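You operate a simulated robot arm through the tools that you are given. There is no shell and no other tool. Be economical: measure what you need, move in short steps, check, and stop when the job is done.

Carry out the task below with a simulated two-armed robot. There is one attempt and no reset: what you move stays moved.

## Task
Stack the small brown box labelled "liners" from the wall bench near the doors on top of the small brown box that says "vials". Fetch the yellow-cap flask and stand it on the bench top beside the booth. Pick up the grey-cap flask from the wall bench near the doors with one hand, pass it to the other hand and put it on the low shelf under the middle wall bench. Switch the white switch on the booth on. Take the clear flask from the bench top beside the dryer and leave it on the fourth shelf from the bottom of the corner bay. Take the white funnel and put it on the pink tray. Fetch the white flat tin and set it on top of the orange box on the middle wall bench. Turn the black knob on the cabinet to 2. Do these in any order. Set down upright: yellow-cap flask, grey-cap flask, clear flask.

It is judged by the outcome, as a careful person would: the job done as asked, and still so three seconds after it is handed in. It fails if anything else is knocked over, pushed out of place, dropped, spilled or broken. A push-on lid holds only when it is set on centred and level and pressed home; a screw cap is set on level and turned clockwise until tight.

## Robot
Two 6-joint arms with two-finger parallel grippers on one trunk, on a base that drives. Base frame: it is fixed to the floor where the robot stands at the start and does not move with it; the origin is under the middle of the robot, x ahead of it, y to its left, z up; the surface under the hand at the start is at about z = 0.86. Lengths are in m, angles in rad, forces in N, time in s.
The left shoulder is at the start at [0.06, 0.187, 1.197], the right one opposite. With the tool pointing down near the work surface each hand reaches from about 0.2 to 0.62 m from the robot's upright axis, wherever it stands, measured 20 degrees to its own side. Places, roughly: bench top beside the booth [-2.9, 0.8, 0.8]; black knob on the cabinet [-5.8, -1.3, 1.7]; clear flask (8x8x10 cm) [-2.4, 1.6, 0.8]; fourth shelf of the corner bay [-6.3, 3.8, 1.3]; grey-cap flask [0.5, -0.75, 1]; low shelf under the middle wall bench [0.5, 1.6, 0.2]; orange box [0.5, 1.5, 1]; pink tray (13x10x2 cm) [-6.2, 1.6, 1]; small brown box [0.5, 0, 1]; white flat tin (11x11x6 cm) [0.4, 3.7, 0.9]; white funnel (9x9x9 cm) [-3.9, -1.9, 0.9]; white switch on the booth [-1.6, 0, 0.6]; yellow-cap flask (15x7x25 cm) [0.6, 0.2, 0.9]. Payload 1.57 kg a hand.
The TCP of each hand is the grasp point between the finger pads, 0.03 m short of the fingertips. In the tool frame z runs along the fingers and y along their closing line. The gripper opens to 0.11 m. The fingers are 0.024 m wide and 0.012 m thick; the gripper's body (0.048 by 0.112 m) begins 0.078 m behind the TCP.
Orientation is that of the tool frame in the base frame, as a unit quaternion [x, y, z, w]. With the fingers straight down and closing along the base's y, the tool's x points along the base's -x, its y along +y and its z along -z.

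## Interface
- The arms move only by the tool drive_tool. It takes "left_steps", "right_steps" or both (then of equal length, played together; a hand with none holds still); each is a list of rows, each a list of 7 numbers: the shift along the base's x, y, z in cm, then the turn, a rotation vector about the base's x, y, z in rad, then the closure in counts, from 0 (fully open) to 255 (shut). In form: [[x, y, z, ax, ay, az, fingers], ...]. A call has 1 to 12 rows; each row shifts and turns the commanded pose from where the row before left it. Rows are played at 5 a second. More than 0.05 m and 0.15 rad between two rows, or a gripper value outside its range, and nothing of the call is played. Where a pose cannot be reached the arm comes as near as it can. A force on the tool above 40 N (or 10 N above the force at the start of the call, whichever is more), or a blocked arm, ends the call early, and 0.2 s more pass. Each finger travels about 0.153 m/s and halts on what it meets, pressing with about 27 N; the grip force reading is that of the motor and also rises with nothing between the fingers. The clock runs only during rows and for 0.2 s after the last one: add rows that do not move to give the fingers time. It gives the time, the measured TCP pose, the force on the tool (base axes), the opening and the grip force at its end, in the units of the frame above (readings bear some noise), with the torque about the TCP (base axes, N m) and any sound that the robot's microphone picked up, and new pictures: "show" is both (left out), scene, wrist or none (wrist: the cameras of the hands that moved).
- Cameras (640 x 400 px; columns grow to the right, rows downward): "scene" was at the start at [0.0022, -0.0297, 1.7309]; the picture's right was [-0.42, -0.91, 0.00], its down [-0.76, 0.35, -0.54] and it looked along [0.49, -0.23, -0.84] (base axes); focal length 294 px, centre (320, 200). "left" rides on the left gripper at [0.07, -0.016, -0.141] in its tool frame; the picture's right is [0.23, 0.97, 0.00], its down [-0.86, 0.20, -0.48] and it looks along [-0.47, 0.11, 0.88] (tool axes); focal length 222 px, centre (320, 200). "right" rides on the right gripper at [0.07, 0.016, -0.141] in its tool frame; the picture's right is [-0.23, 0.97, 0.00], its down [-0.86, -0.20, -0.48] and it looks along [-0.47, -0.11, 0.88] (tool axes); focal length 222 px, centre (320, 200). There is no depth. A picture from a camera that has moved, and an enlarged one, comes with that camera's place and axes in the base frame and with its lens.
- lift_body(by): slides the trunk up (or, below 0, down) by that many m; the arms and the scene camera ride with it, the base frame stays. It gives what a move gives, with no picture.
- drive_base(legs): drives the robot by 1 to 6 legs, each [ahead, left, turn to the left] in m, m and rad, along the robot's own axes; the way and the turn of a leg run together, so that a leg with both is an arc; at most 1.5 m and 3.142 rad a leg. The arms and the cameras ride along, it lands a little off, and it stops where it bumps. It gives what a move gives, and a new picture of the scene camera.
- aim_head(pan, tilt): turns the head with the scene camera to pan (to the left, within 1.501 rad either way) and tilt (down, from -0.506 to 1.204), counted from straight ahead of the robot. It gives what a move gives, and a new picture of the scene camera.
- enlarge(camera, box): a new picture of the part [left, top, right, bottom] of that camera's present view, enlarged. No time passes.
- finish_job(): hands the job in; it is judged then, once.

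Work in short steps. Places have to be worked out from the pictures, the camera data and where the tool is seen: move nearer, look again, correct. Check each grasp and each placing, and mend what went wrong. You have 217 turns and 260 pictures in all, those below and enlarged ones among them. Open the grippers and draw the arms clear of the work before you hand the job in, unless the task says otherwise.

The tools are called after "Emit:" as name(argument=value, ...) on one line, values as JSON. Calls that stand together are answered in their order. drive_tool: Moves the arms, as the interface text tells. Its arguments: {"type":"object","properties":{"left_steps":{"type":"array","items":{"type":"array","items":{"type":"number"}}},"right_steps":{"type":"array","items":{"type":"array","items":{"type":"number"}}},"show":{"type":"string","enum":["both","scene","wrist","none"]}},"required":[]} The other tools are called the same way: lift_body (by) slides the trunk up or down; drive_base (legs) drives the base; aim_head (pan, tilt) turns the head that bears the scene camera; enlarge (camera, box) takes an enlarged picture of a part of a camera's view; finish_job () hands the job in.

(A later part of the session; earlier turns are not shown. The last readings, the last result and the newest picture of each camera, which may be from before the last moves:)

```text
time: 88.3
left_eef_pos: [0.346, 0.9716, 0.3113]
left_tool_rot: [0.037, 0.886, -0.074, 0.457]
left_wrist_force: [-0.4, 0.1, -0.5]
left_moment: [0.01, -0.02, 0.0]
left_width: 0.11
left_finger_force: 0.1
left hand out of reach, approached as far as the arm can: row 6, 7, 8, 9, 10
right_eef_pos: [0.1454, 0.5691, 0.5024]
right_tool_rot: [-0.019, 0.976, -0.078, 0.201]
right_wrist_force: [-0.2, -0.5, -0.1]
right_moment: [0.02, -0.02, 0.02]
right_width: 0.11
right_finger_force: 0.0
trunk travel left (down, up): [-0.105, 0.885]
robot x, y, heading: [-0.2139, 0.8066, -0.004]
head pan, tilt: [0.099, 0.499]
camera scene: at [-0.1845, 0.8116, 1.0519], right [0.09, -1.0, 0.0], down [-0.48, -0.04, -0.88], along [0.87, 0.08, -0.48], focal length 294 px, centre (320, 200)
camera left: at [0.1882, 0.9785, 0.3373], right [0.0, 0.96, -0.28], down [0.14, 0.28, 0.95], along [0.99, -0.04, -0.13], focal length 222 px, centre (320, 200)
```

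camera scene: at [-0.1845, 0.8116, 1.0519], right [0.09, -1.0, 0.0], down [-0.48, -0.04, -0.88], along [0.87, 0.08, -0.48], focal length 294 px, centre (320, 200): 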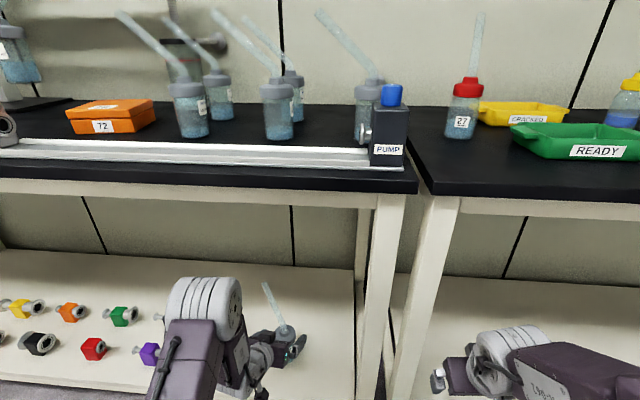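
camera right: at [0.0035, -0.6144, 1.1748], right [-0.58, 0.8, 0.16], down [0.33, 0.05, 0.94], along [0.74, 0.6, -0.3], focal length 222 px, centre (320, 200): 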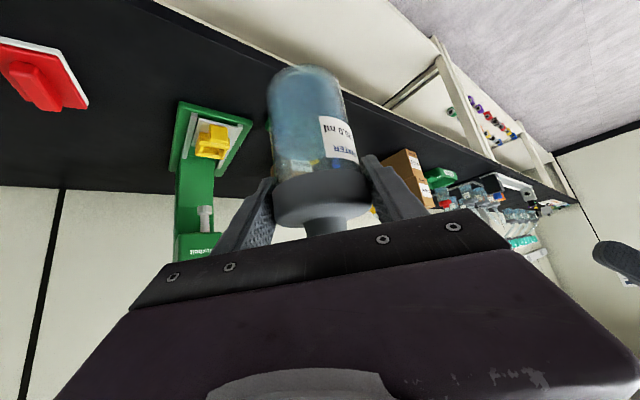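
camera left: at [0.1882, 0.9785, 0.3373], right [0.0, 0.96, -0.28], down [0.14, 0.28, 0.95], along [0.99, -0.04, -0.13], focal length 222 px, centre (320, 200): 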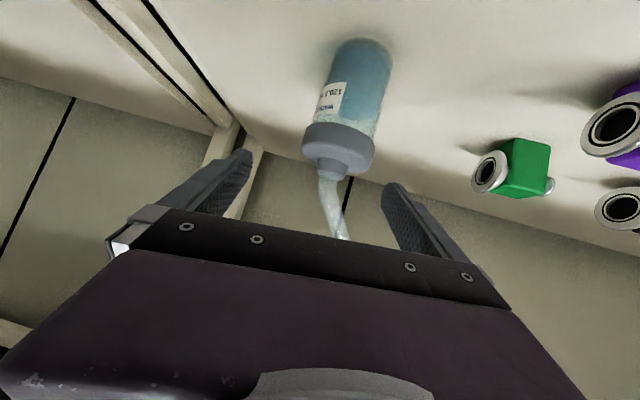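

Flask stands upright on the shelf. Back the base straight out.

Emit:
drive_base(legs=[[-0.3, 0, 0]])

Emit:
lift_body(by=0.4)

Emit:
lift_body(by=0.35)

```text
time: 90.4
left_eef_pos: [0.0412, 0.9708, 0.3103]
left_tool_rot: [0.039, 0.886, -0.075, 0.457]
left_wrist_force: [0.6, 0.0, -0.6]
left_moment: [-0.03, 0.0, 0.01]
left_width: 0.1098
left_finger_force: 0.1
right_eef_pos: [-0.1598, 0.5712, 0.5031]
right_tool_rot: [-0.018, 0.976, -0.078, 0.201]
right_wrist_force: [0.1, 0.4, -0.4]
right_moment: [0.01, -0.03, 0.03]
right_width: 0.1099
right_finger_force: 0.0
trunk travel left (down, up): [-0.105, 0.885]
robot x, y, heading: [-0.5213, 0.8042, -0.013]
head pan, tilt: [0.099, 0.499]
camera scene: at [-0.4897, 0.8143, 1.0519], right [0.09, -1.0, 0.0], down [-0.48, -0.04, -0.88], along [0.87, 0.08, -0.48], focal length 294 px, centre (320, 200)
```

scene: 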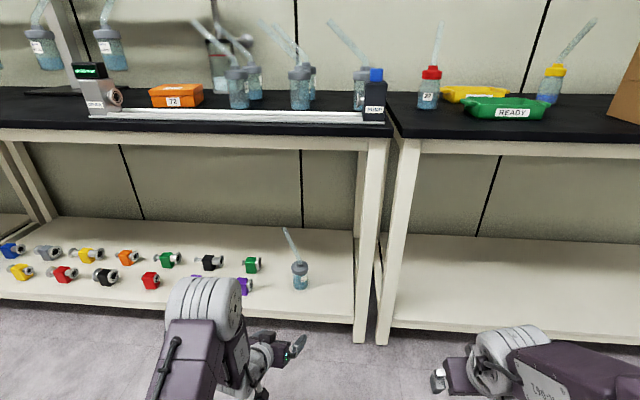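

```text
time: 94.2
left_eef_pos: [0.04, 0.9718, 0.7104]
left_tool_rot: [0.04, 0.885, -0.076, 0.457]
left_wrist_force: [0.1, 0.3, 0.5]
left_moment: [0.0, 0.0, 0.01]
left_width: 0.1101
left_finger_force: 0.1
right_eef_pos: [-0.1605, 0.5713, 0.9028]
right_tool_rot: [-0.017, 0.976, -0.079, 0.201]
right_wrist_force: [0.0, 0.0, -0.3]
right_moment: [0.0, -0.01, 0.03]
right_width: 0.1101
right_finger_force: 0.1
trunk travel left (down, up): [-0.505, 0.485]
robot x, y, heading: [-0.5175, 0.8118, -0.01]
head pan, tilt: [0.099, 0.499]
```

```text
time: 97.6
left_eef_pos: [0.04, 0.972, 1.0599]
left_tool_rot: [0.041, 0.885, -0.077, 0.457]
left_wrist_force: [0.4, -0.4, 1.0]
left_moment: [0.01, -0.01, 0.02]
left_width: 0.1103
left_finger_force: 0.1
right_eef_pos: [-0.1603, 0.5705, 1.2537]
right_tool_rot: [-0.018, 0.976, -0.078, 0.2]
right_wrist_force: [0.4, 0.6, 0.1]
right_moment: [-0.02, 0.02, 0.0]
right_width: 0.11
right_finger_force: 0.0
trunk travel left (down, up): [-0.855, 0.135]
robot x, y, heading: [-0.5168, 0.8045, -0.009]
head pan, tilt: [0.099, 0.499]
```

Grey flask upright on the shelf. Next the white tin: drive left along x≈-0.5 to y≈3.45.

Emit:
drive_base(legs=[[0, 1.35, 0], [0, 1.3, 0]])

Emit:
aim_head(pan=0.2, tilt=0.7)

```text
time: 110.4
left_eef_pos: [0.0254, 3.6099, 1.0604]
left_tool_rot: [0.026, 0.886, -0.068, 0.458]
left_wrist_force: [0.7, 0.4, 0.0]
left_moment: [0.02, 0.01, -0.01]
left_width: 0.1102
left_finger_force: 0.0
right_eef_pos: [-0.1633, 3.2029, 1.2525]
right_tool_rot: [-0.033, 0.976, -0.075, 0.202]
right_wrist_force: [0.4, 0.2, -0.4]
right_moment: [-0.04, 0.01, -0.05]
right_width: 0.1098
right_finger_force: 0.1
trunk travel left (down, up): [-0.855, 0.135]
robot x, y, heading: [-0.5306, 3.4265, 0.019]
head pan, tilt: [0.099, 0.499]
camera scene: at [-0.4996, 3.4369, 1.8019], right [0.12, -0.99, 0.0], down [-0.48, -0.06, -0.88], along [0.87, 0.1, -0.48], focal length 294 px, centre (320, 200)
```

scene: 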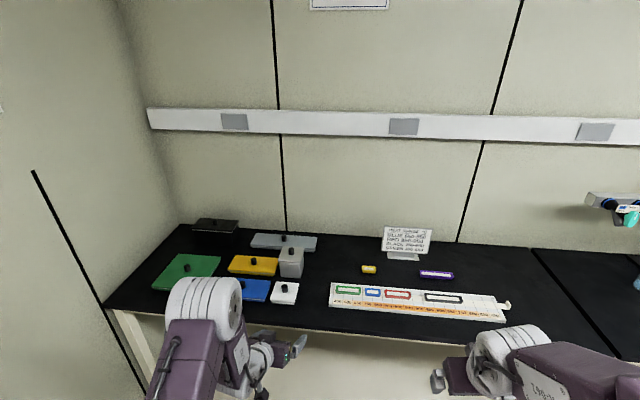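

```text
time: 111.1
left_eef_pos: [0.0256, 3.6105, 1.0598]
left_tool_rot: [0.025, 0.886, -0.068, 0.457]
left_wrist_force: [0.7, 0.4, -0.3]
left_moment: [0.0, -0.03, 0.0]
left_width: 0.1098
left_finger_force: 0.0
right_eef_pos: [-0.1626, 3.2042, 1.2539]
right_tool_rot: [-0.033, 0.976, -0.075, 0.202]
right_wrist_force: [1.1, 0.3, 0.3]
right_moment: [-0.01, 0.0, 0.02]
right_width: 0.1101
right_finger_force: 0.0
trunk travel left (down, up): [-0.855, 0.135]
robot x, y, heading: [-0.5313, 3.4273, 0.02]
head pan, tilt: [0.201, 0.7]
camera scene: at [-0.5071, 3.4457, 1.7842], right [0.22, -0.98, 0.0], down [-0.63, -0.14, -0.77], along [0.75, 0.17, -0.64], focal length 294 px, centre (320, 200)
```

scene: 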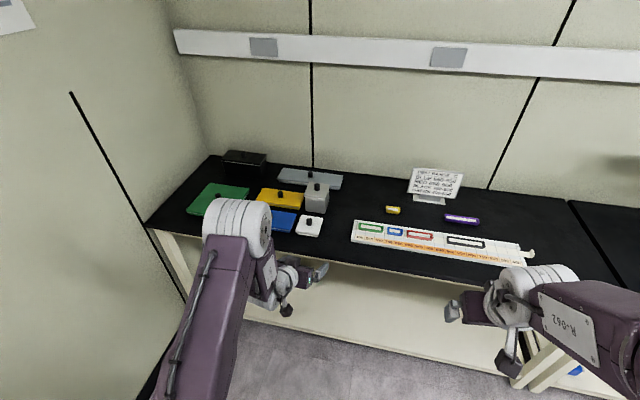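

The white flat tin with a black knob is at about (0.36,3.69). Turn the left hand to point down and raise it, to pinch the knob.

Emit:
drive_tool(left_steps=[[0, 0, 2, 0, 0.137, 0, 0], [0, 0, 2, 0, 0.137, 0, 0], [0, 0, 2, 0, 0.137, 0, 0], [0, 0, 2, 0, 0.137, 0, 0], [0, 0, 2, 0, 0.137, 0, 0], [0, 0, 2, 0, 0.137, 0, 0], [0, 0, 2, 0, 0.13, 0, 0], [0, 0, 0, 0, 0, 0, 0]], show="none")

Emit:
enlarge(camera="scene", box=[180, 140, 380, 265])

```text
time: 112.9
left_eef_pos: [0.0317, 3.5888, 1.1725]
left_tool_rot: [0.005, 0.987, -0.119, 0.107]
left_wrist_force: [0.3, 0.1, 0.2]
left_moment: [-0.02, -0.02, 0.04]
left_width: 0.11
left_finger_force: 0.2
left hand out of reach, approached as far as the arm can: row 3, 4, 5
right_eef_pos: [-0.1628, 3.2032, 1.2539]
right_tool_rot: [-0.033, 0.976, -0.075, 0.202]
right_wrist_force: [-0.1, -0.3, 0.6]
right_moment: [0.01, 0.0, 0.0]
right_width: 0.1101
right_finger_force: 0.1
trunk travel left (down, up): [-0.855, 0.135]
robot x, y, heading: [-0.5276, 3.4306, 0.019]
head pan, tilt: [0.201, 0.7]
```

```text
3.20 times, centred on (280, 202) of scene
camera zoom: at [-0.5074, 3.4455, 1.7842], right [0.22, -0.98, 0.0], down [-0.63, -0.14, -0.77], along [0.75, 0.17, -0.64], focal length 940 px, centre (448, 192)
```

zoom: 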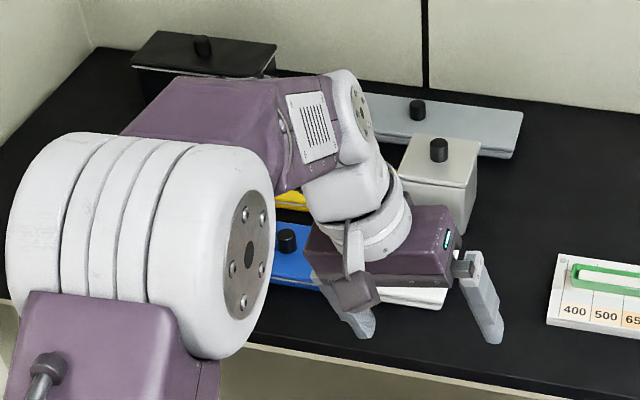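

Correct the residual tilt, and drive forward 0.36 m.

Emit:
drive_tool(left_steps=[[0, 0, 1, 0.08, 0.07, 0, 0], [0, 0, 1, 0.08, 0.07, 0, 0], [0, 0, 1, 0.08, 0.07, 0, 0], [0, 0, 0, 0, 0, 0, 0]], show="none")

Emit:
drive_base(legs=[[0.36, 0, -0.019]])

Emit:
drive_tool(left_steps=[[0, 0, 0, 0, 0, 0, 0]], show="wrist")

```text
time: 113.9
left_eef_pos: [0.03, 3.5903, 1.2032]
left_tool_rot: [0.006, 1.0, 0.0, 0.0]
left_wrist_force: [1.2, 0.2, -0.2]
left_moment: [0.0, 0.0, 0.03]
left_width: 0.1101
left_finger_force: 0.0
right_eef_pos: [-0.1624, 3.2044, 1.2545]
right_tool_rot: [-0.033, 0.976, -0.076, 0.202]
right_wrist_force: [0.7, 0.2, 0.2]
right_moment: [0.01, -0.04, -0.01]
right_width: 0.1099
right_finger_force: 0.0
trunk travel left (down, up): [-0.855, 0.135]
robot x, y, heading: [-0.5303, 3.4299, 0.02]
head pan, tilt: [0.201, 0.7]
```

```text
time: 116.3
left_eef_pos: [0.4045, 3.585, 1.2049]
left_tool_rot: [0.014, 1.0, -0.001, 0.002]
left_wrist_force: [-0.5, -1.0, -0.2]
left_moment: [-0.02, -0.02, 0.03]
left_width: 0.1098
left_finger_force: 0.1
right_eef_pos: [0.2053, 3.2025, 1.2547]
right_tool_rot: [-0.025, 0.976, -0.077, 0.202]
right_wrist_force: [-0.8, -0.5, -0.1]
right_moment: [-0.01, 0.0, -0.05]
right_width: 0.1102
right_finger_force: 0.0
trunk travel left (down, up): [-0.855, 0.135]
robot x, y, heading: [-0.1552, 3.4327, -0.001]
head pan, tilt: [0.201, 0.7]
camera scene: at [-0.1359, 3.4494, 1.7842], right [0.2, -0.98, 0.0], down [-0.63, -0.13, -0.77], along [0.75, 0.16, -0.64], focal length 294 px, centre (320, 200)
```

scene: 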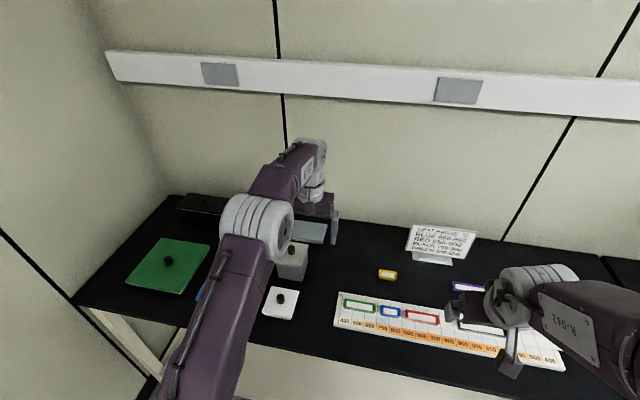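

```text
time: 116.7
left_eef_pos: [0.4065, 3.5843, 1.2032]
left_tool_rot: [0.014, 1.0, -0.001, 0.001]
left_wrist_force: [0.7, 0.3, -0.6]
left_moment: [0.02, 0.01, -0.02]
left_width: 0.1099
left_finger_force: 0.2
right_eef_pos: [0.2061, 3.202, 1.2533]
right_tool_rot: [-0.025, 0.976, -0.077, 0.201]
right_wrist_force: [-0.8, -0.1, -0.7]
right_moment: [-0.01, -0.03, 0.02]
right_width: 0.11
right_finger_force: 0.1
trunk travel left (down, up): [-0.855, 0.135]
robot x, y, heading: [-0.1553, 3.4325, 0.004]
head pan, tilt: [0.201, 0.7]
camera left: at [0.3352, 3.5707, 1.3465], right [-0.2, 0.98, 0.0], down [0.86, 0.18, 0.48], along [0.47, 0.1, -0.88], focal length 222 px, centre (320, 200)
```

left: 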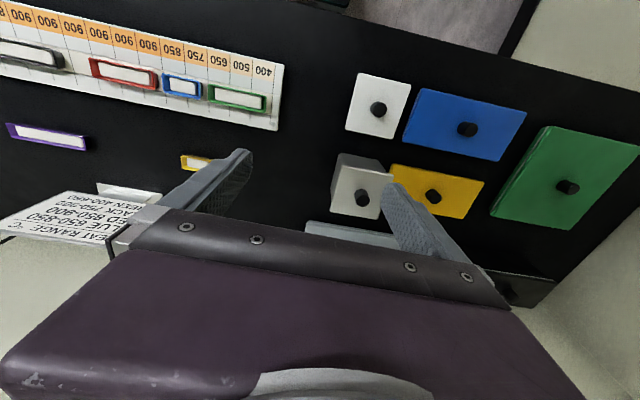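

Knob at ≈(0.362,3.685). Move above it with fingers narrowed to ~4.5 cm and lower to z≈1.03.

Emit:
drive_tool(left_steps=[[-1.5, 3.3, 0, 0, 0, 0, 150], [-1.5, 3.3, 0, 0, 0, 0, 150], [-1.5, 3.4, 0, 0, 0, 0.028, 150], [0, 0, -4, 0, 0, 0, 150], [0, 0, -4, 0, 0, 0, 150], [0, 0, -4, 0, 0, 0, 150], [0, 0, -4, 0, 0, 0, 150], [0, 0, -1, 0, 0, 0, 150], [0, 0, 0, 0, 0, 0, 150]], show="wrist")

```text
time: 118.7
left_eef_pos: [0.3595, 3.6861, 1.0327]
left_tool_rot: [0.001, 1.0, 0.0, 0.002]
left_wrist_force: [-0.1, 0.5, 0.4]
left_moment: [-0.04, 0.01, 0.04]
left_width: 0.0451
left_finger_force: 0.0
right_eef_pos: [0.2067, 3.2018, 1.254]
right_tool_rot: [-0.024, 0.976, -0.077, 0.201]
right_wrist_force: [-0.6, 0.5, 0.4]
right_moment: [-0.03, 0.02, -0.02]
right_width: 0.1101
right_finger_force: 0.1
trunk travel left (down, up): [-0.855, 0.135]
robot x, y, heading: [-0.151, 3.433, 0.005]
head pan, tilt: [0.201, 0.7]
camera left: at [0.2895, 3.6697, 1.1753], right [-0.23, 0.97, 0.0], down [0.85, 0.2, 0.48], along [0.47, 0.11, -0.88], focal length 222 px, centre (320, 200)
```

left: 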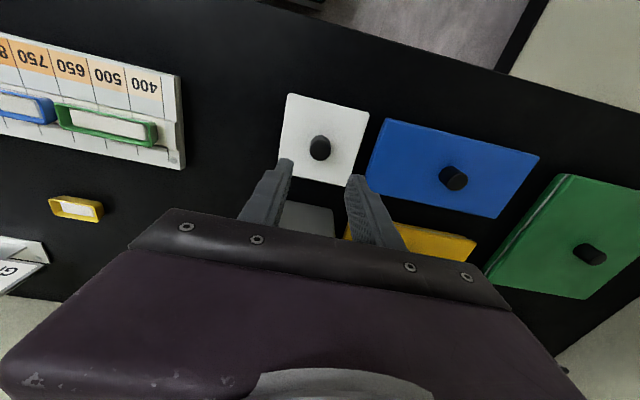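

Knob top centre ≈(0.366,3.687), z≈0.92. Lower so the fingertips straddle the knob.

Emit:
drive_tool(left_steps=[[0.5, 0, -3, 0, 0, 0, 150], [0, 0, -3, 0, 0, 0, 150], [0, 0, -2.5, 0, 0, 0, 150], [0, 0, 0, 0, 0, 0, 150]], show="wrist")

Emit:
enlarge(camera="scene", box=[220, 240, 340, 340])

```text
time: 119.7
left_eef_pos: [0.3668, 3.6872, 0.9468]
left_tool_rot: [0.0, 1.0, -0.001, 0.0]
left_wrist_force: [0.0, -0.8, -1.2]
left_moment: [0.01, 0.02, 0.0]
left_width: 0.0453
left_finger_force: 0.0
right_eef_pos: [0.2065, 3.2018, 1.2541]
right_tool_rot: [-0.025, 0.976, -0.077, 0.201]
right_wrist_force: [0.3, -0.5, 0.0]
right_moment: [-0.02, 0.0, 0.01]
right_width: 0.1103
right_finger_force: 0.1
trunk travel left (down, up): [-0.855, 0.135]
robot x, y, heading: [-0.1546, 3.4306, -0.001]
head pan, tilt: [0.201, 0.7]
camera left: at [0.2966, 3.6705, 1.0897], right [-0.23, 0.97, 0.0], down [0.85, 0.2, 0.48], along [0.47, 0.11, -0.88], focal length 222 px, centre (320, 200)
```

left: 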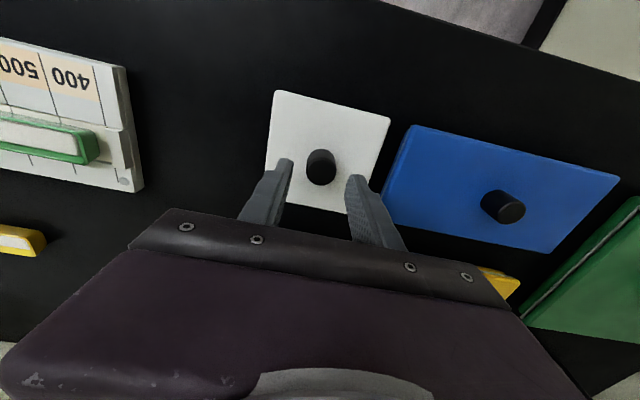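

```text
4.00 times, centred on (280, 290) of scene
camera zoom: at [-0.1332, 3.4493, 1.7842], right [0.2, -0.98, 0.0], down [-0.63, -0.13, -0.76], along [0.75, 0.16, -0.64], focal length 1174 px, centre (480, -160)
```

zoom: 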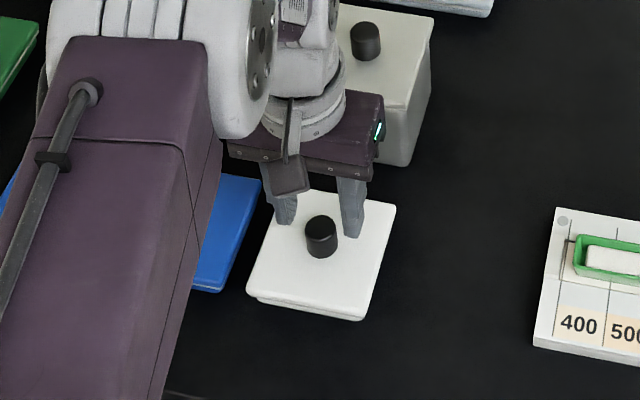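

Lower 2.2 cm more and close on the knob.

Emit:
drive_tool(left_steps=[[0, 0, -1.2, 0, 0, 0, 150], [0, 0, -0.6, 0, 0, 0, 150], [0, 0, -0.4, 0, 0, 0, 150], [0, 0, 0, 0, 0, 0, 150], [0, 0, 0, 0, 0, 0, 255], [0, 0, 0, 0, 0, 0, 255], [0, 0, 0, 0, 0, 0, 255]], show="wrist")

```text
time: 121.3
left_eef_pos: [0.366, 3.6865, 0.9274]
left_tool_rot: [-0.001, 1.0, 0.0, 0.001]
left_wrist_force: [0.0, 0.7, 0.0]
left_moment: [0.18, -0.06, 0.01]
left_width: 0.0249
left_finger_force: 26.9
right_eef_pos: [0.2071, 3.2023, 1.2548]
right_tool_rot: [-0.025, 0.976, -0.077, 0.202]
right_wrist_force: [0.6, -0.1, -1.1]
right_moment: [0.02, -0.01, -0.01]
right_width: 0.1102
right_finger_force: 0.1
trunk travel left (down, up): [-0.855, 0.135]
robot x, y, heading: [-0.1558, 3.4337, 0.007]
head pan, tilt: [0.201, 0.7]
camera left: at [0.2957, 3.6703, 1.0696], right [-0.23, 0.97, 0.0], down [0.85, 0.2, 0.48], along [0.47, 0.11, -0.88], focal length 222 px, centre (320, 200)
```

left: 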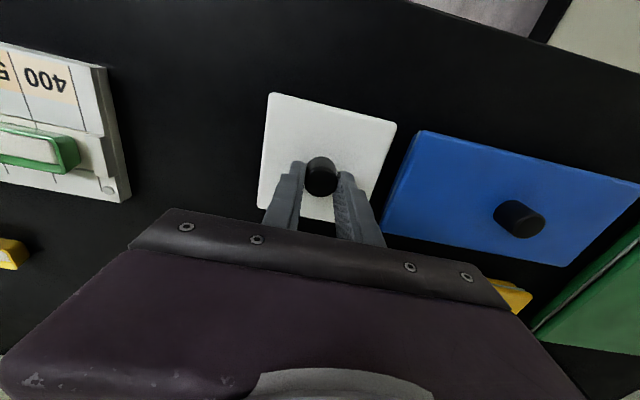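

Knob gripped (2.5 cm). Lift slowly and check that the whole tin comes up.

Emit:
drive_tool(left_steps=[[0, 0, 1, 0, 0, 0, 255], [0, 0, 2, 0, 0, 0, 255], [0, 0, 3, 0, 0, 0, 255], [0, 0, 4, 0, 0, 0, 255], [0, 0, 4, 0, 0, 0, 255], [0, 0, 0, 0, 0, 0, 255]])

Emit:
enlarge(camera="scene", box=[200, 210, 360, 330])

```text
time: 122.7
left_eef_pos: [0.3644, 3.6894, 1.066]
left_tool_rot: [0.0, 1.0, 0.0, 0.0]
left_wrist_force: [-0.2, -0.2, -2.6]
left_moment: [0.02, 0.0, 0.01]
left_width: 0.0249
left_finger_force: 27.1
right_eef_pos: [0.2066, 3.2028, 1.2533]
right_tool_rot: [-0.024, 0.976, -0.077, 0.2]
right_wrist_force: [0.4, 0.1, 0.0]
right_moment: [0.02, 0.0, 0.0]
right_width: 0.1102
right_finger_force: 0.0
trunk travel left (down, up): [-0.855, 0.135]
robot x, y, heading: [-0.1505, 3.4341, 0.001]
head pan, tilt: [0.201, 0.7]
camera scene: at [-0.1323, 3.4499, 1.7842], right [0.2, -0.98, 0.0], down [-0.63, -0.13, -0.76], along [0.75, 0.15, -0.64], focal length 294 px, centre (320, 200)
camera left: at [0.2942, 3.6725, 1.2094], right [-0.23, 0.97, 0.0], down [0.85, 0.2, 0.48], along [0.47, 0.11, -0.88], focal length 222 px, centre (320, 200)
```

scene: 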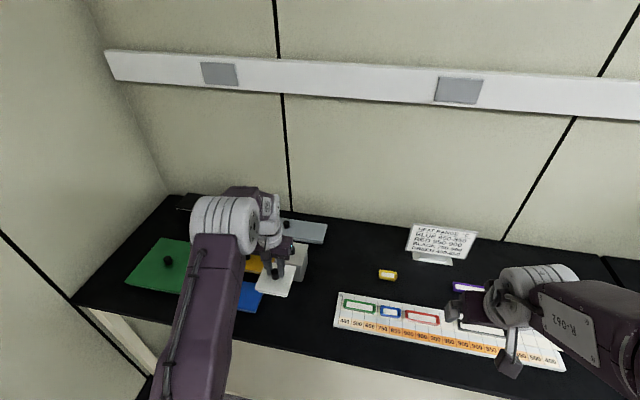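
left: 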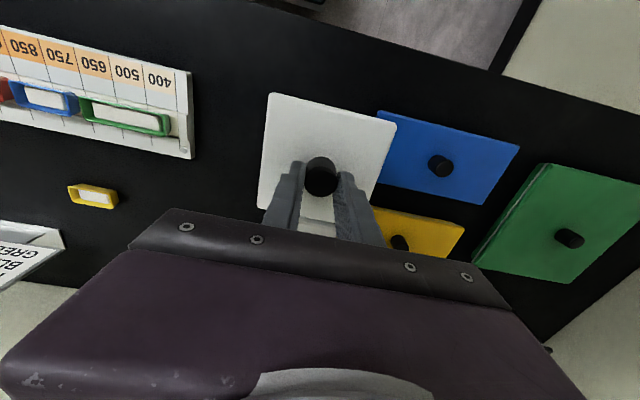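

```text
3.33 times, centred on (280, 270) of scene
camera zoom: at [-0.1323, 3.4499, 1.7842], right [0.2, -0.98, 0.0], down [-0.63, -0.13, -0.76], along [0.75, 0.15, -0.64], focal length 979 px, centre (453, -33)
```

zoom: 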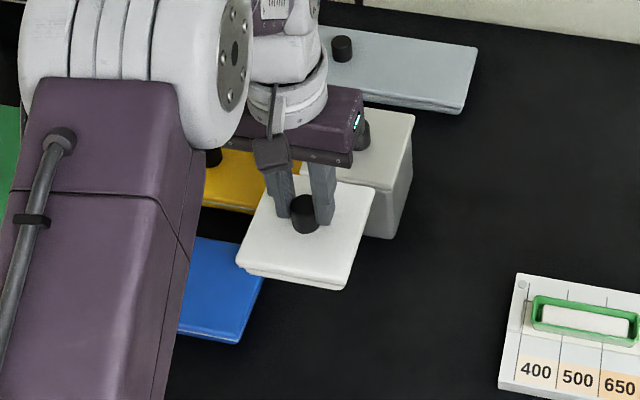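

The whole tin is held. Back out and drive right to y≈1.22 for the orange box.

Emit:
drive_base(legs=[[-0.36, 0, 0], [0, -1.1, 0], [0, -1.1, 0]])

Emit:
aim_head(pan=0.2, tilt=0.6)

```text
time: 135.6
left_eef_pos: [0.007, 1.4813, 1.0666]
left_tool_rot: [-0.007, 1.0, -0.001, 0.0]
left_wrist_force: [0.0, 0.7, -2.5]
left_moment: [-0.04, 0.0, -0.02]
left_width: 0.0254
left_finger_force: 27.3
right_eef_pos: [-0.1447, 0.9935, 1.254]
right_tool_rot: [-0.032, 0.976, -0.075, 0.202]
right_wrist_force: [-0.1, -0.1, 0.5]
right_moment: [0.0, 0.0, 0.01]
right_width: 0.1102
right_finger_force: 0.1
trunk travel left (down, up): [-0.855, 0.135]
robot x, y, heading: [-0.51, 1.2174, 0.013]
head pan, tilt: [0.201, 0.7]
camera scene: at [-0.4871, 1.236, 1.7842], right [0.22, -0.98, 0.0], down [-0.63, -0.14, -0.76], along [0.75, 0.16, -0.64], focal length 294 px, centre (320, 200)
```

scene: 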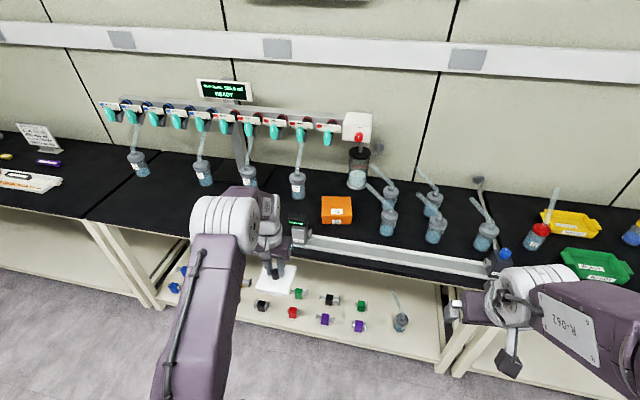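

```text
time: 136.2
left_eef_pos: [0.007, 1.4807, 1.0662]
left_tool_rot: [-0.007, 1.0, -0.001, 0.001]
left_wrist_force: [-0.4, 0.3, -2.2]
left_moment: [0.02, -0.01, -0.01]
left_width: 0.0253
left_finger_force: 27.2
right_eef_pos: [-0.144, 0.9917, 1.254]
right_tool_rot: [-0.031, 0.976, -0.076, 0.202]
right_wrist_force: [-1.0, 0.1, -0.1]
right_moment: [-0.02, 0.02, 0.0]
right_width: 0.1102
right_finger_force: 0.0
trunk travel left (down, up): [-0.855, 0.135]
robot x, y, heading: [-0.5106, 1.2187, 0.011]
head pan, tilt: [0.201, 0.6]
camera scene: at [-0.4837, 1.2359, 1.7928], right [0.22, -0.98, 0.0], down [-0.55, -0.12, -0.82], along [0.81, 0.18, -0.57], focal length 294 px, centre (320, 200)
```

scene: 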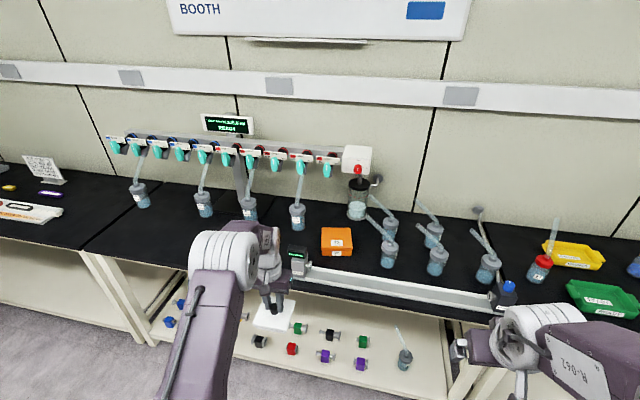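

Orange box top centre ≈(0.50,1.38). Raise the tin 13 cm, then drive forward 0.45.

Emit:
drive_tool(left_steps=[[0, 0, 4, 0, 0, 0, 255], [0, 0, 4, 0, 0, 0, 255], [0, 0, 4, 0, 0, 0, 255], [0, 0, 1, 0, 0, 0, 255]], show="none")

Emit:
drive_base(legs=[[0.45, 0, -0.012]])

Emit:
aim_head(pan=0.3, tilt=0.9)

```text
time: 137.2
left_eef_pos: [0.0083, 1.48, 1.198]
left_tool_rot: [-0.007, 1.0, -0.001, 0.0]
left_wrist_force: [0.0, 0.0, -1.8]
left_moment: [-0.03, -0.02, -0.02]
left_width: 0.0254
left_finger_force: 26.6
right_eef_pos: [-0.1445, 0.9924, 1.254]
right_tool_rot: [-0.031, 0.976, -0.075, 0.202]
right_wrist_force: [-0.2, -0.2, 0.2]
right_moment: [0.02, -0.02, 0.01]
right_width: 0.11
right_finger_force: 0.0
trunk travel left (down, up): [-0.855, 0.135]
robot x, y, heading: [-0.5094, 1.2157, 0.019]
head pan, tilt: [0.201, 0.6]
```

```text
time: 140.0
left_eef_pos: [0.4645, 1.4793, 1.196]
left_tool_rot: [-0.002, 1.0, -0.001, 0.001]
left_wrist_force: [-0.5, -0.1, -2.4]
left_moment: [0.01, -0.03, -0.01]
left_width: 0.0251
left_finger_force: 27.0
right_eef_pos: [0.3055, 0.9939, 1.2528]
right_tool_rot: [-0.026, 0.976, -0.077, 0.201]
right_wrist_force: [-0.6, -0.6, -0.5]
right_moment: [0.02, -0.04, -0.01]
right_width: 0.11
right_finger_force: 0.0
trunk travel left (down, up): [-0.855, 0.135]
robot x, y, heading: [-0.0555, 1.2262, 0.009]
head pan, tilt: [0.201, 0.6]
camera scene: at [-0.0322, 1.2406, 1.7929], right [0.21, -0.98, 0.0], down [-0.55, -0.12, -0.83], along [0.81, 0.17, -0.56], focal length 294 px, centre (320, 200)
```

scene: 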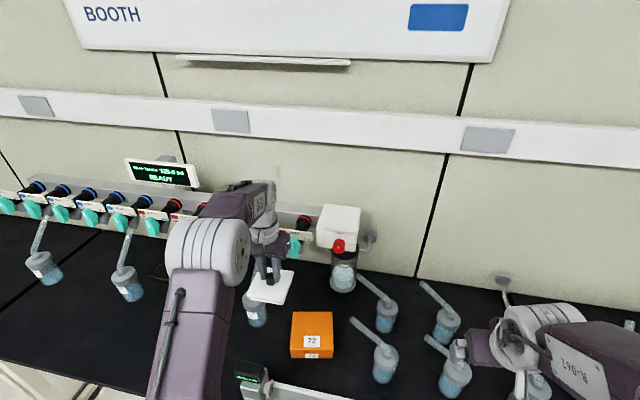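

```text
time: 140.8
left_eef_pos: [0.4654, 1.4788, 1.1964]
left_tool_rot: [-0.002, 1.0, -0.001, 0.001]
left_wrist_force: [0.8, 0.4, -2.5]
left_moment: [0.02, 0.0, -0.03]
left_width: 0.0251
left_finger_force: 27.1
right_eef_pos: [0.309, 0.9931, 1.2533]
right_tool_rot: [-0.026, 0.976, -0.077, 0.2]
right_wrist_force: [0.3, -0.6, -0.4]
right_moment: [0.01, 0.02, 0.01]
right_width: 0.11
right_finger_force: 0.0
trunk travel left (down, up): [-0.855, 0.135]
robot x, y, heading: [-0.0523, 1.2251, 0.004]
head pan, tilt: [0.3, 0.901]
camera scene: at [-0.0434, 1.2452, 1.7681], right [0.3, -0.95, 0.0], down [-0.75, -0.24, -0.62], along [0.59, 0.19, -0.78], focal length 294 px, centre (320, 200)
```

scene: 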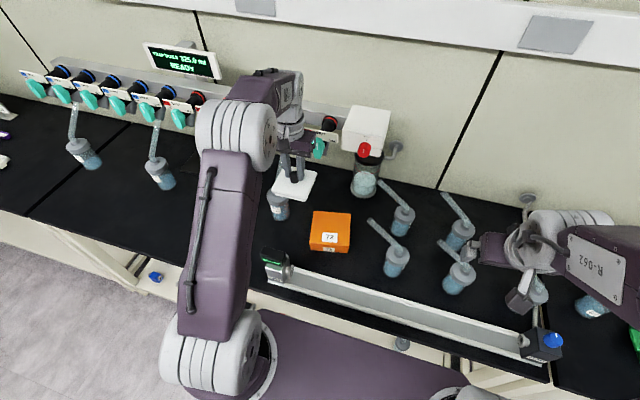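

Orange top centre ≈(0.498,1.38). Move the tin above it and take a wrist view.

Emit:
drive_tool(left_steps=[[1.1, -3.3, 0, 0, 0, 0, 255], [1.1, -3.3, 0, 0, 0, 0, 255], [1.1, -3.3, 0, 0, 0, 0, 255], [0, 0, 0, 0, 0, 0, 255]])

Emit:
enlarge(camera="scene", box=[230, 150, 430, 290])

```text
time: 141.8
left_eef_pos: [0.4953, 1.3822, 1.1942]
left_tool_rot: [-0.002, 1.0, -0.001, 0.0]
left_wrist_force: [-0.8, -0.3, -2.4]
left_moment: [-0.03, 0.0, -0.01]
left_width: 0.0251
left_finger_force: 27.0
right_eef_pos: [0.3073, 0.9945, 1.2539]
right_tool_rot: [-0.027, 0.976, -0.076, 0.202]
right_wrist_force: [0.6, -0.6, 0.5]
right_moment: [-0.02, -0.01, -0.03]
right_width: 0.1099
right_finger_force: 0.0
trunk travel left (down, up): [-0.855, 0.135]
robot x, y, heading: [-0.0576, 1.2236, 0.011]
head pan, tilt: [0.3, 0.901]
camera scene: at [-0.0446, 1.2455, 1.768], right [0.3, -0.95, 0.0], down [-0.75, -0.24, -0.62], along [0.59, 0.19, -0.78], focal length 294 px, centre (320, 200)
camera left: at [0.4253, 1.3655, 1.3377], right [-0.23, 0.97, 0.0], down [0.85, 0.2, 0.48], along [0.47, 0.11, -0.88], focal length 222 px, centre (320, 200)
```

scene: 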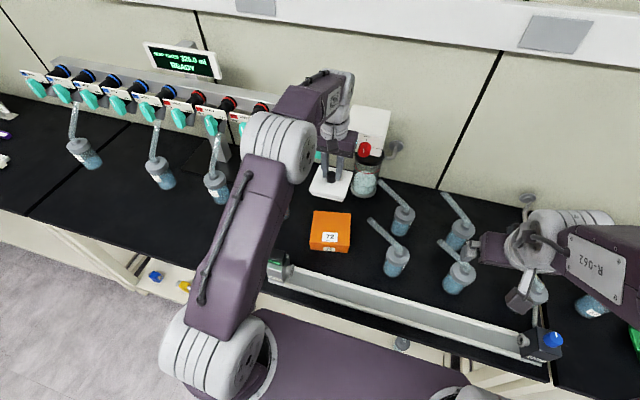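
left: 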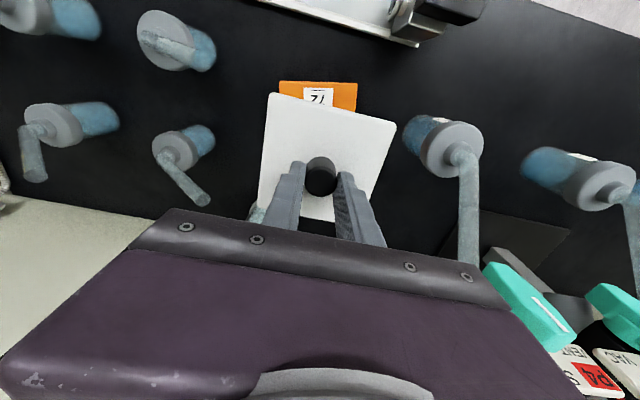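

```text
2.86 times, centred on (330, 220) of scene
camera zoom: at [-0.0446, 1.2455, 1.768], right [0.3, -0.95, 0.0], down [-0.75, -0.24, -0.62], along [0.59, 0.19, -0.78], focal length 839 px, centre (291, 143)
```

zoom: 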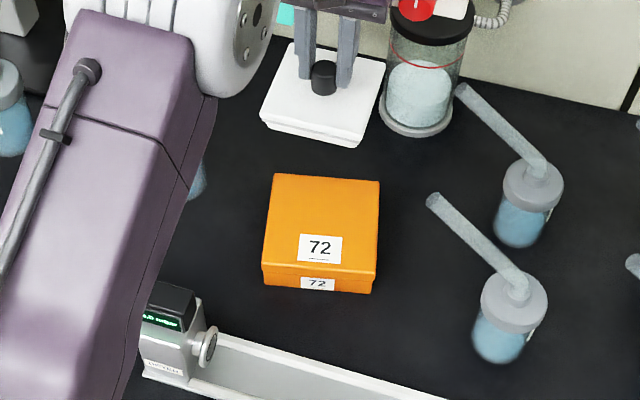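

Orange box: centre ≈(0.500,1.378), yaw ≈+0.19, top ≈0.904. Align yaw and lower to just above.

Emit:
drive_tool(left_steps=[[0.5, -0.4, 0, 0, 0, 0.1, 255], [0, 0, -4, 0, 0, 0.09, 255], [0, 0, -4, 0, 0, 0, 255], [0, 0, -4, 0, 0, 0, 255], [0, 0, -4, 0, 0, 0, 255], [0, 0, -3.5, 0, 0, 0, 255], [0, 0, 0, 0, 0, 0, 255]])

Emit:
enlarge(camera="scene", box=[250, 150, 410, 270])

```text
time: 143.4
left_eef_pos: [0.5035, 1.3755, 0.9981]
left_tool_rot: [-0.096, 0.995, -0.001, 0.001]
left_wrist_force: [0.0, -0.8, -2.4]
left_moment: [0.02, -0.04, -0.02]
left_width: 0.0248
left_finger_force: 26.7
right_eef_pos: [0.3066, 0.9928, 1.2533]
right_tool_rot: [-0.027, 0.976, -0.077, 0.201]
right_wrist_force: [1.4, -0.3, -0.9]
right_moment: [0.0, -0.02, -0.04]
right_width: 0.11
right_finger_force: 0.0
trunk travel left (down, up): [-0.855, 0.135]
robot x, y, heading: [-0.0515, 1.2241, 0.004]
head pan, tilt: [0.3, 0.901]
camera scene: at [-0.0447, 1.2449, 1.768], right [0.3, -0.95, 0.0], down [-0.75, -0.24, -0.62], along [0.59, 0.19, -0.78], focal length 294 px, centre (320, 200)
camera left: at [0.4367, 1.3467, 1.1417], right [-0.41, 0.91, 0.0], down [0.8, 0.36, 0.48], along [0.44, 0.2, -0.88], focal length 222 px, centre (320, 200)
```

scene: 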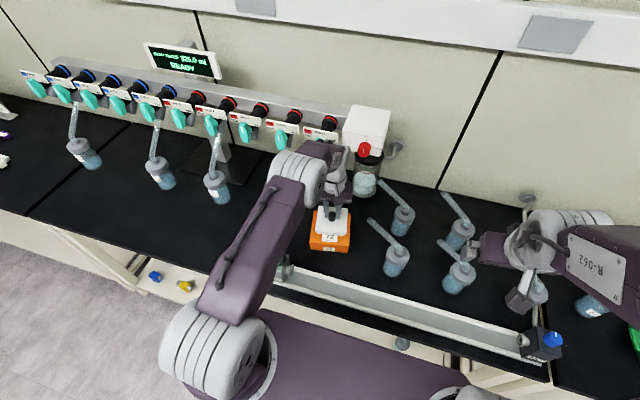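
left: 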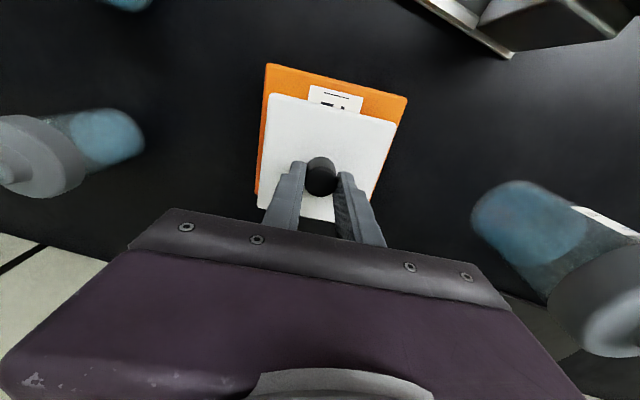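

```text
3.33 times, centred on (330, 210) of scene
camera zoom: at [-0.0447, 1.2449, 1.768], right [0.3, -0.95, 0.0], down [-0.75, -0.24, -0.62], along [0.59, 0.19, -0.78], focal length 979 px, centre (287, 167)
```

zoom: 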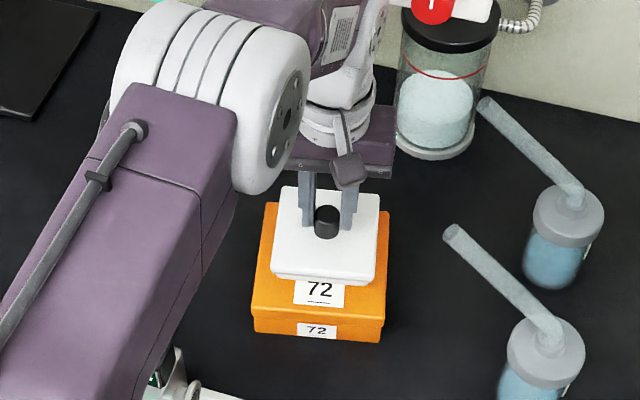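

Nudge 6 mm back and lower to contact.

Emit:
drive_tool(left_steps=[[-0.6, 0, -1, 0, 0, 0, 255], [0, 0, -0.7, 0, 0, 0, 255], [0, 0, -0.4, 0, 0, 0, 255], [0, 0, -0.3, 0, 0, 0, 255], [0, 0, -0.3, 0, 0, 0, 255], [0, 0, 0, 0, 0, 0, 255]], show="none")

```text
time: 144.8
left_eef_pos: [0.497, 1.3763, 0.9767]
left_tool_rot: [-0.097, 0.995, 0.0, 0.003]
left_wrist_force: [2.2, 0.9, 25.0]
left_moment: [0.37, 0.0, -0.03]
left_width: 0.0254
left_finger_force: 26.9
right_eef_pos: [0.3043, 0.9923, 1.2544]
right_tool_rot: [-0.026, 0.976, -0.076, 0.202]
right_wrist_force: [-0.5, 0.3, 0.0]
right_moment: [0.01, 0.01, 0.04]
right_width: 0.1099
right_finger_force: 0.0
trunk travel left (down, up): [-0.855, 0.135]
robot x, y, heading: [-0.0562, 1.224, 0.008]
head pan, tilt: [0.3, 0.901]
```

Contact (25 N). Release, rise and check.

Emit:
drive_tool(left_steps=[[0, 0, 0.3, 0, 0, 0, 255], [0, 0, 0, 0, 0, 0, 180], [0, 0, 0, 0, 0, 0, 150], [0, 0, 3, 0, 0, 0, 150], [0, 0, 4, 0, 0, 0, 150], [0, 0, 4, 0, 0, 0, 150], [0, 0, 4, 0, 0, 0, 150], [0, 0, 4, 0, 0, -0.1, 150], [-4, 0, 0, 0, 0, -0.09, 100], [-4, 0, 0, 0, 0, 0, 0]], show="scene")

Emit:
enlarge(camera="scene", box=[250, 150, 410, 270])

```text
time: 147.0
left_eef_pos: [0.4149, 1.3754, 1.1679]
left_tool_rot: [-0.001, 1.0, -0.001, 0.001]
left_wrist_force: [0.5, -0.4, 0.2]
left_moment: [-0.02, -0.02, 0.01]
left_width: 0.1099
left_finger_force: 0.1
right_eef_pos: [0.305, 0.9926, 1.2538]
right_tool_rot: [-0.026, 0.976, -0.077, 0.202]
right_wrist_force: [-0.4, -0.8, 0.0]
right_moment: [-0.03, 0.0, 0.02]
right_width: 0.1098
right_finger_force: 0.0
trunk travel left (down, up): [-0.855, 0.135]
robot x, y, heading: [-0.0586, 1.2245, 0.006]
head pan, tilt: [0.3, 0.901]
camera scene: at [-0.0474, 1.2448, 1.768], right [0.3, -0.95, 0.0], down [-0.75, -0.24, -0.62], along [0.59, 0.19, -0.78], focal length 294 px, centre (320, 200)
```

scene: 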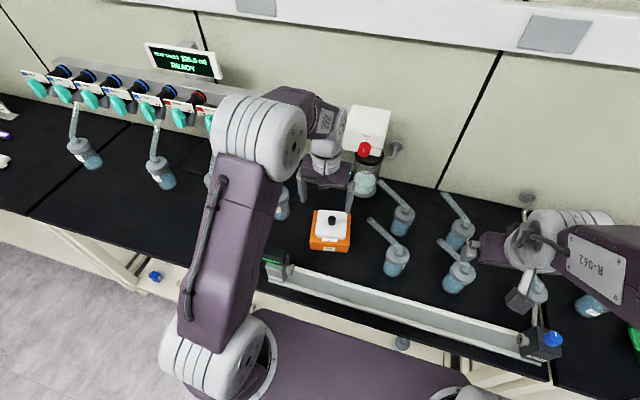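

```text
3.33 times, centred on (330, 210) of scene
camera zoom: at [-0.0474, 1.2448, 1.768], right [0.3, -0.95, 0.0], down [-0.75, -0.24, -0.62], along [0.59, 0.19, -0.78], focal length 979 px, centre (287, 167)
```

zoom: 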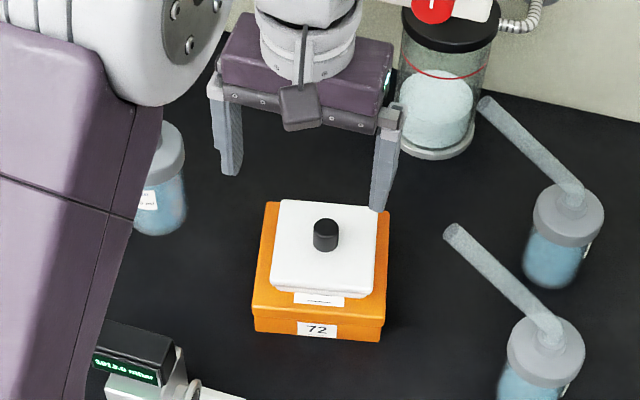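

Tin is on the orange box. Next, the yellow-cap flask: back out and drive right to y≈0.1 for a look.

Emit:
drive_base(legs=[[-0.4, 0, 0], [0, -1.1, 0]])

Emit:
aim_head(pan=0.0, tilt=0.6)

Emit:
enlarge(camera="scene", box=[200, 150, 440, 300])

```text
time: 154.8
left_eef_pos: [0.0278, 0.2608, 1.1667]
left_tool_rot: [-0.003, 1.0, -0.001, 0.001]
left_wrist_force: [0.6, 0.3, 0.0]
left_moment: [0.0, 0.01, -0.04]
left_width: 0.1102
left_finger_force: 0.0
right_eef_pos: [-0.0815, -0.1224, 1.253]
right_tool_rot: [-0.027, 0.976, -0.077, 0.202]
right_wrist_force: [0.0, -0.3, 0.6]
right_moment: [-0.01, 0.01, 0.01]
right_width: 0.1098
right_finger_force: 0.1
trunk travel left (down, up): [-0.855, 0.135]
robot x, y, heading: [-0.4424, 0.1074, 0.007]
head pan, tilt: [0.3, 0.901]
camera scene: at [-0.4328, 0.1302, 1.768], right [0.3, -0.95, 0.0], down [-0.75, -0.24, -0.62], along [0.59, 0.19, -0.78], focal length 294 px, centre (320, 200)
```

scene: 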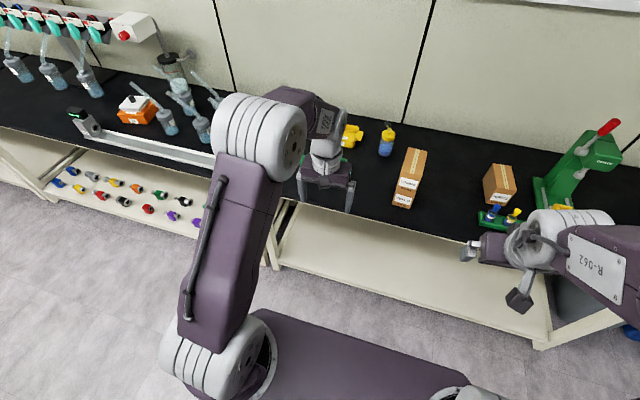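

```text
time: 155.6
left_eef_pos: [0.0287, 0.2601, 1.1665]
left_tool_rot: [-0.003, 1.0, 0.0, 0.0]
left_wrist_force: [-0.7, 0.1, -0.3]
left_moment: [0.0, 0.0, -0.01]
left_width: 0.1101
left_finger_force: 0.0
right_eef_pos: [-0.081, -0.1218, 1.2528]
right_tool_rot: [-0.027, 0.976, -0.076, 0.202]
right_wrist_force: [-0.2, -0.1, -1.3]
right_moment: [0.02, 0.0, 0.03]
right_width: 0.1099
right_finger_force: 0.1
trunk travel left (down, up): [-0.855, 0.135]
robot x, y, heading: [-0.4449, 0.1076, 0.01]
head pan, tilt: [0.0, 0.6]
camera scene: at [-0.4165, 0.1066, 1.7928], right [0.01, -1.0, 0.0], down [-0.57, 0.0, -0.82], along [0.82, 0.01, -0.57], focal length 294 px, centre (320, 200)
```

scene: 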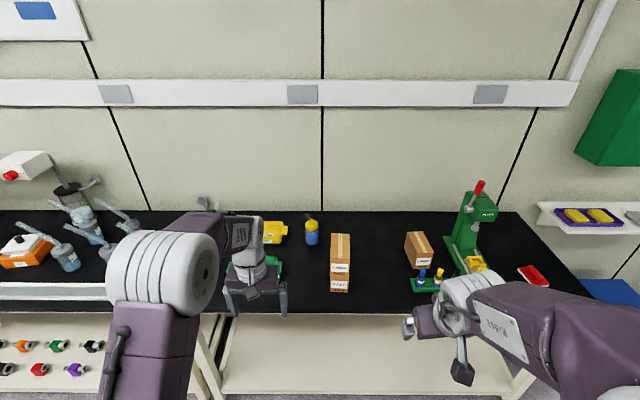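

```text
2.67 times, centred on (320, 225) of scene
camera zoom: at [-0.4165, 0.1066, 1.7928], right [0.01, -1.0, 0.0], down [-0.57, 0.0, -0.82], along [0.82, 0.01, -0.57], focal length 783 px, centre (320, 133)
```

zoom: 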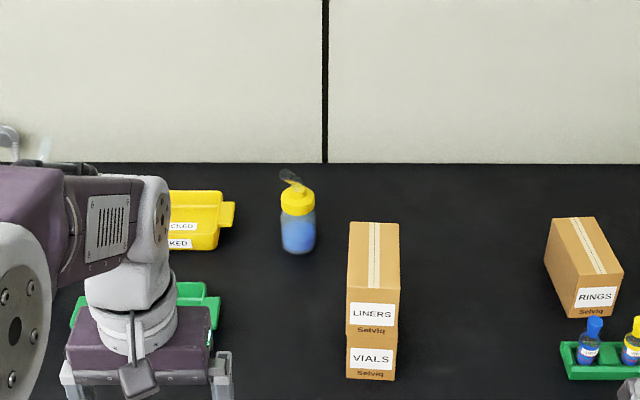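

The yellow-cap flask is at ≈(0.597,0.16), spout leaning toward the robot. I'll come in under the spout from the front with the left hand pitched ~40°; orient it here first.

Emit:
drive_tool(left_steps=[[2, 0, 0, 0, -0.145, 0, 46], [2, 0, 0, 0, -0.145, 0, 46], [2, 0, 0, 0, -0.145, 0, 46], [2, 0, 0, 0, -0.145, 0, 46], [2, 0, 0, 0, -0.145, 0, 46], [2, 0, 0, 0, -0.145, 0, 46], [0, 0, 0, 0, 0, 0, 46]], show="none")

Emit:
drive_base(legs=[[0, -0.1, -0.01], [0.2, 0, 0]])

Emit:
enlarge(camera="left", box=[0, 0, 640, 400])

```text
time: 157.2
left_eef_pos: [0.1145, 0.2362, 1.1597]
left_tool_rot: [0.013, 0.948, -0.046, 0.314]
left_wrist_force: [0.1, 1.0, 0.0]
left_moment: [0.01, 0.0, -0.02]
left_width: 0.0903
left_finger_force: 0.0
left hand out of reach, approached as far as the arm can: row 5, 6
right_eef_pos: [-0.0798, -0.123, 1.2541]
right_tool_rot: [-0.028, 0.976, -0.076, 0.201]
right_wrist_force: [0.0, 0.6, 0.0]
right_moment: [-0.04, -0.01, -0.03]
right_width: 0.1101
right_finger_force: 0.1
trunk travel left (down, up): [-0.855, 0.135]
robot x, y, heading: [-0.4405, 0.1071, 0.006]
head pan, tilt: [0.0, 0.6]
```

```text
time: 159.5
left_eef_pos: [0.3158, 0.1255, 1.1621]
left_tool_rot: [0.02, 0.947, -0.049, 0.315]
left_wrist_force: [-0.7, -0.1, 0.8]
left_moment: [0.02, -0.01, 0.02]
left_width: 0.0902
left_finger_force: 0.0
right_eef_pos: [0.1141, -0.2282, 1.2553]
right_tool_rot: [-0.019, 0.976, -0.078, 0.201]
right_wrist_force: [-0.9, 0.6, 0.2]
right_moment: [-0.02, -0.05, 0.0]
right_width: 0.1101
right_finger_force: 0.0
trunk travel left (down, up): [-0.855, 0.135]
robot x, y, heading: [-0.2429, 0.0022, -0.01]
head pan, tilt: [0.0, 0.6]
camera scene: at [-0.2192, 0.0064, 1.7929], right [-0.01, -1.0, 0.0], down [-0.56, 0.0, -0.83], along [0.83, -0.01, -0.56], focal length 294 px, centre (320, 200)
```

scene: 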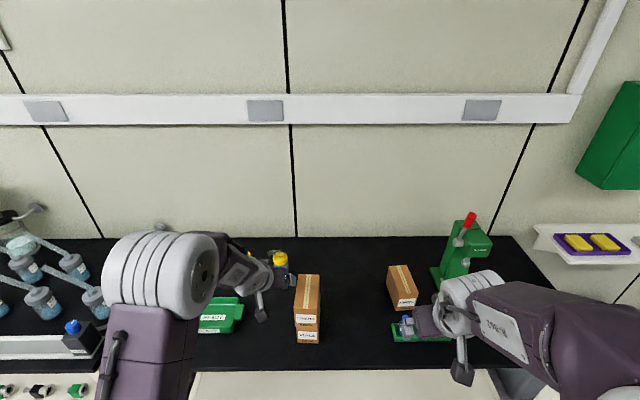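

```text
1.00 times, centred on (320, 200) of left (not enlarged: the box is as wide or as high as the picture)
camera zoom: at [0.1746, 0.1252, 1.2358], right [-0.12, 0.97, -0.21], down [0.41, 0.24, 0.88], along [0.9, 0.01, -0.43], focal length 222 px, centre (320, 200)
```

zoom: 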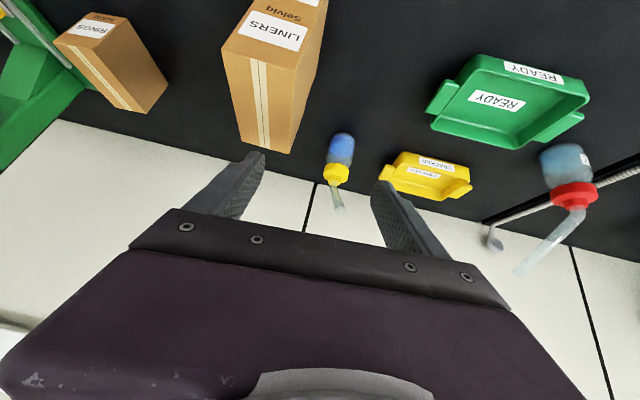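

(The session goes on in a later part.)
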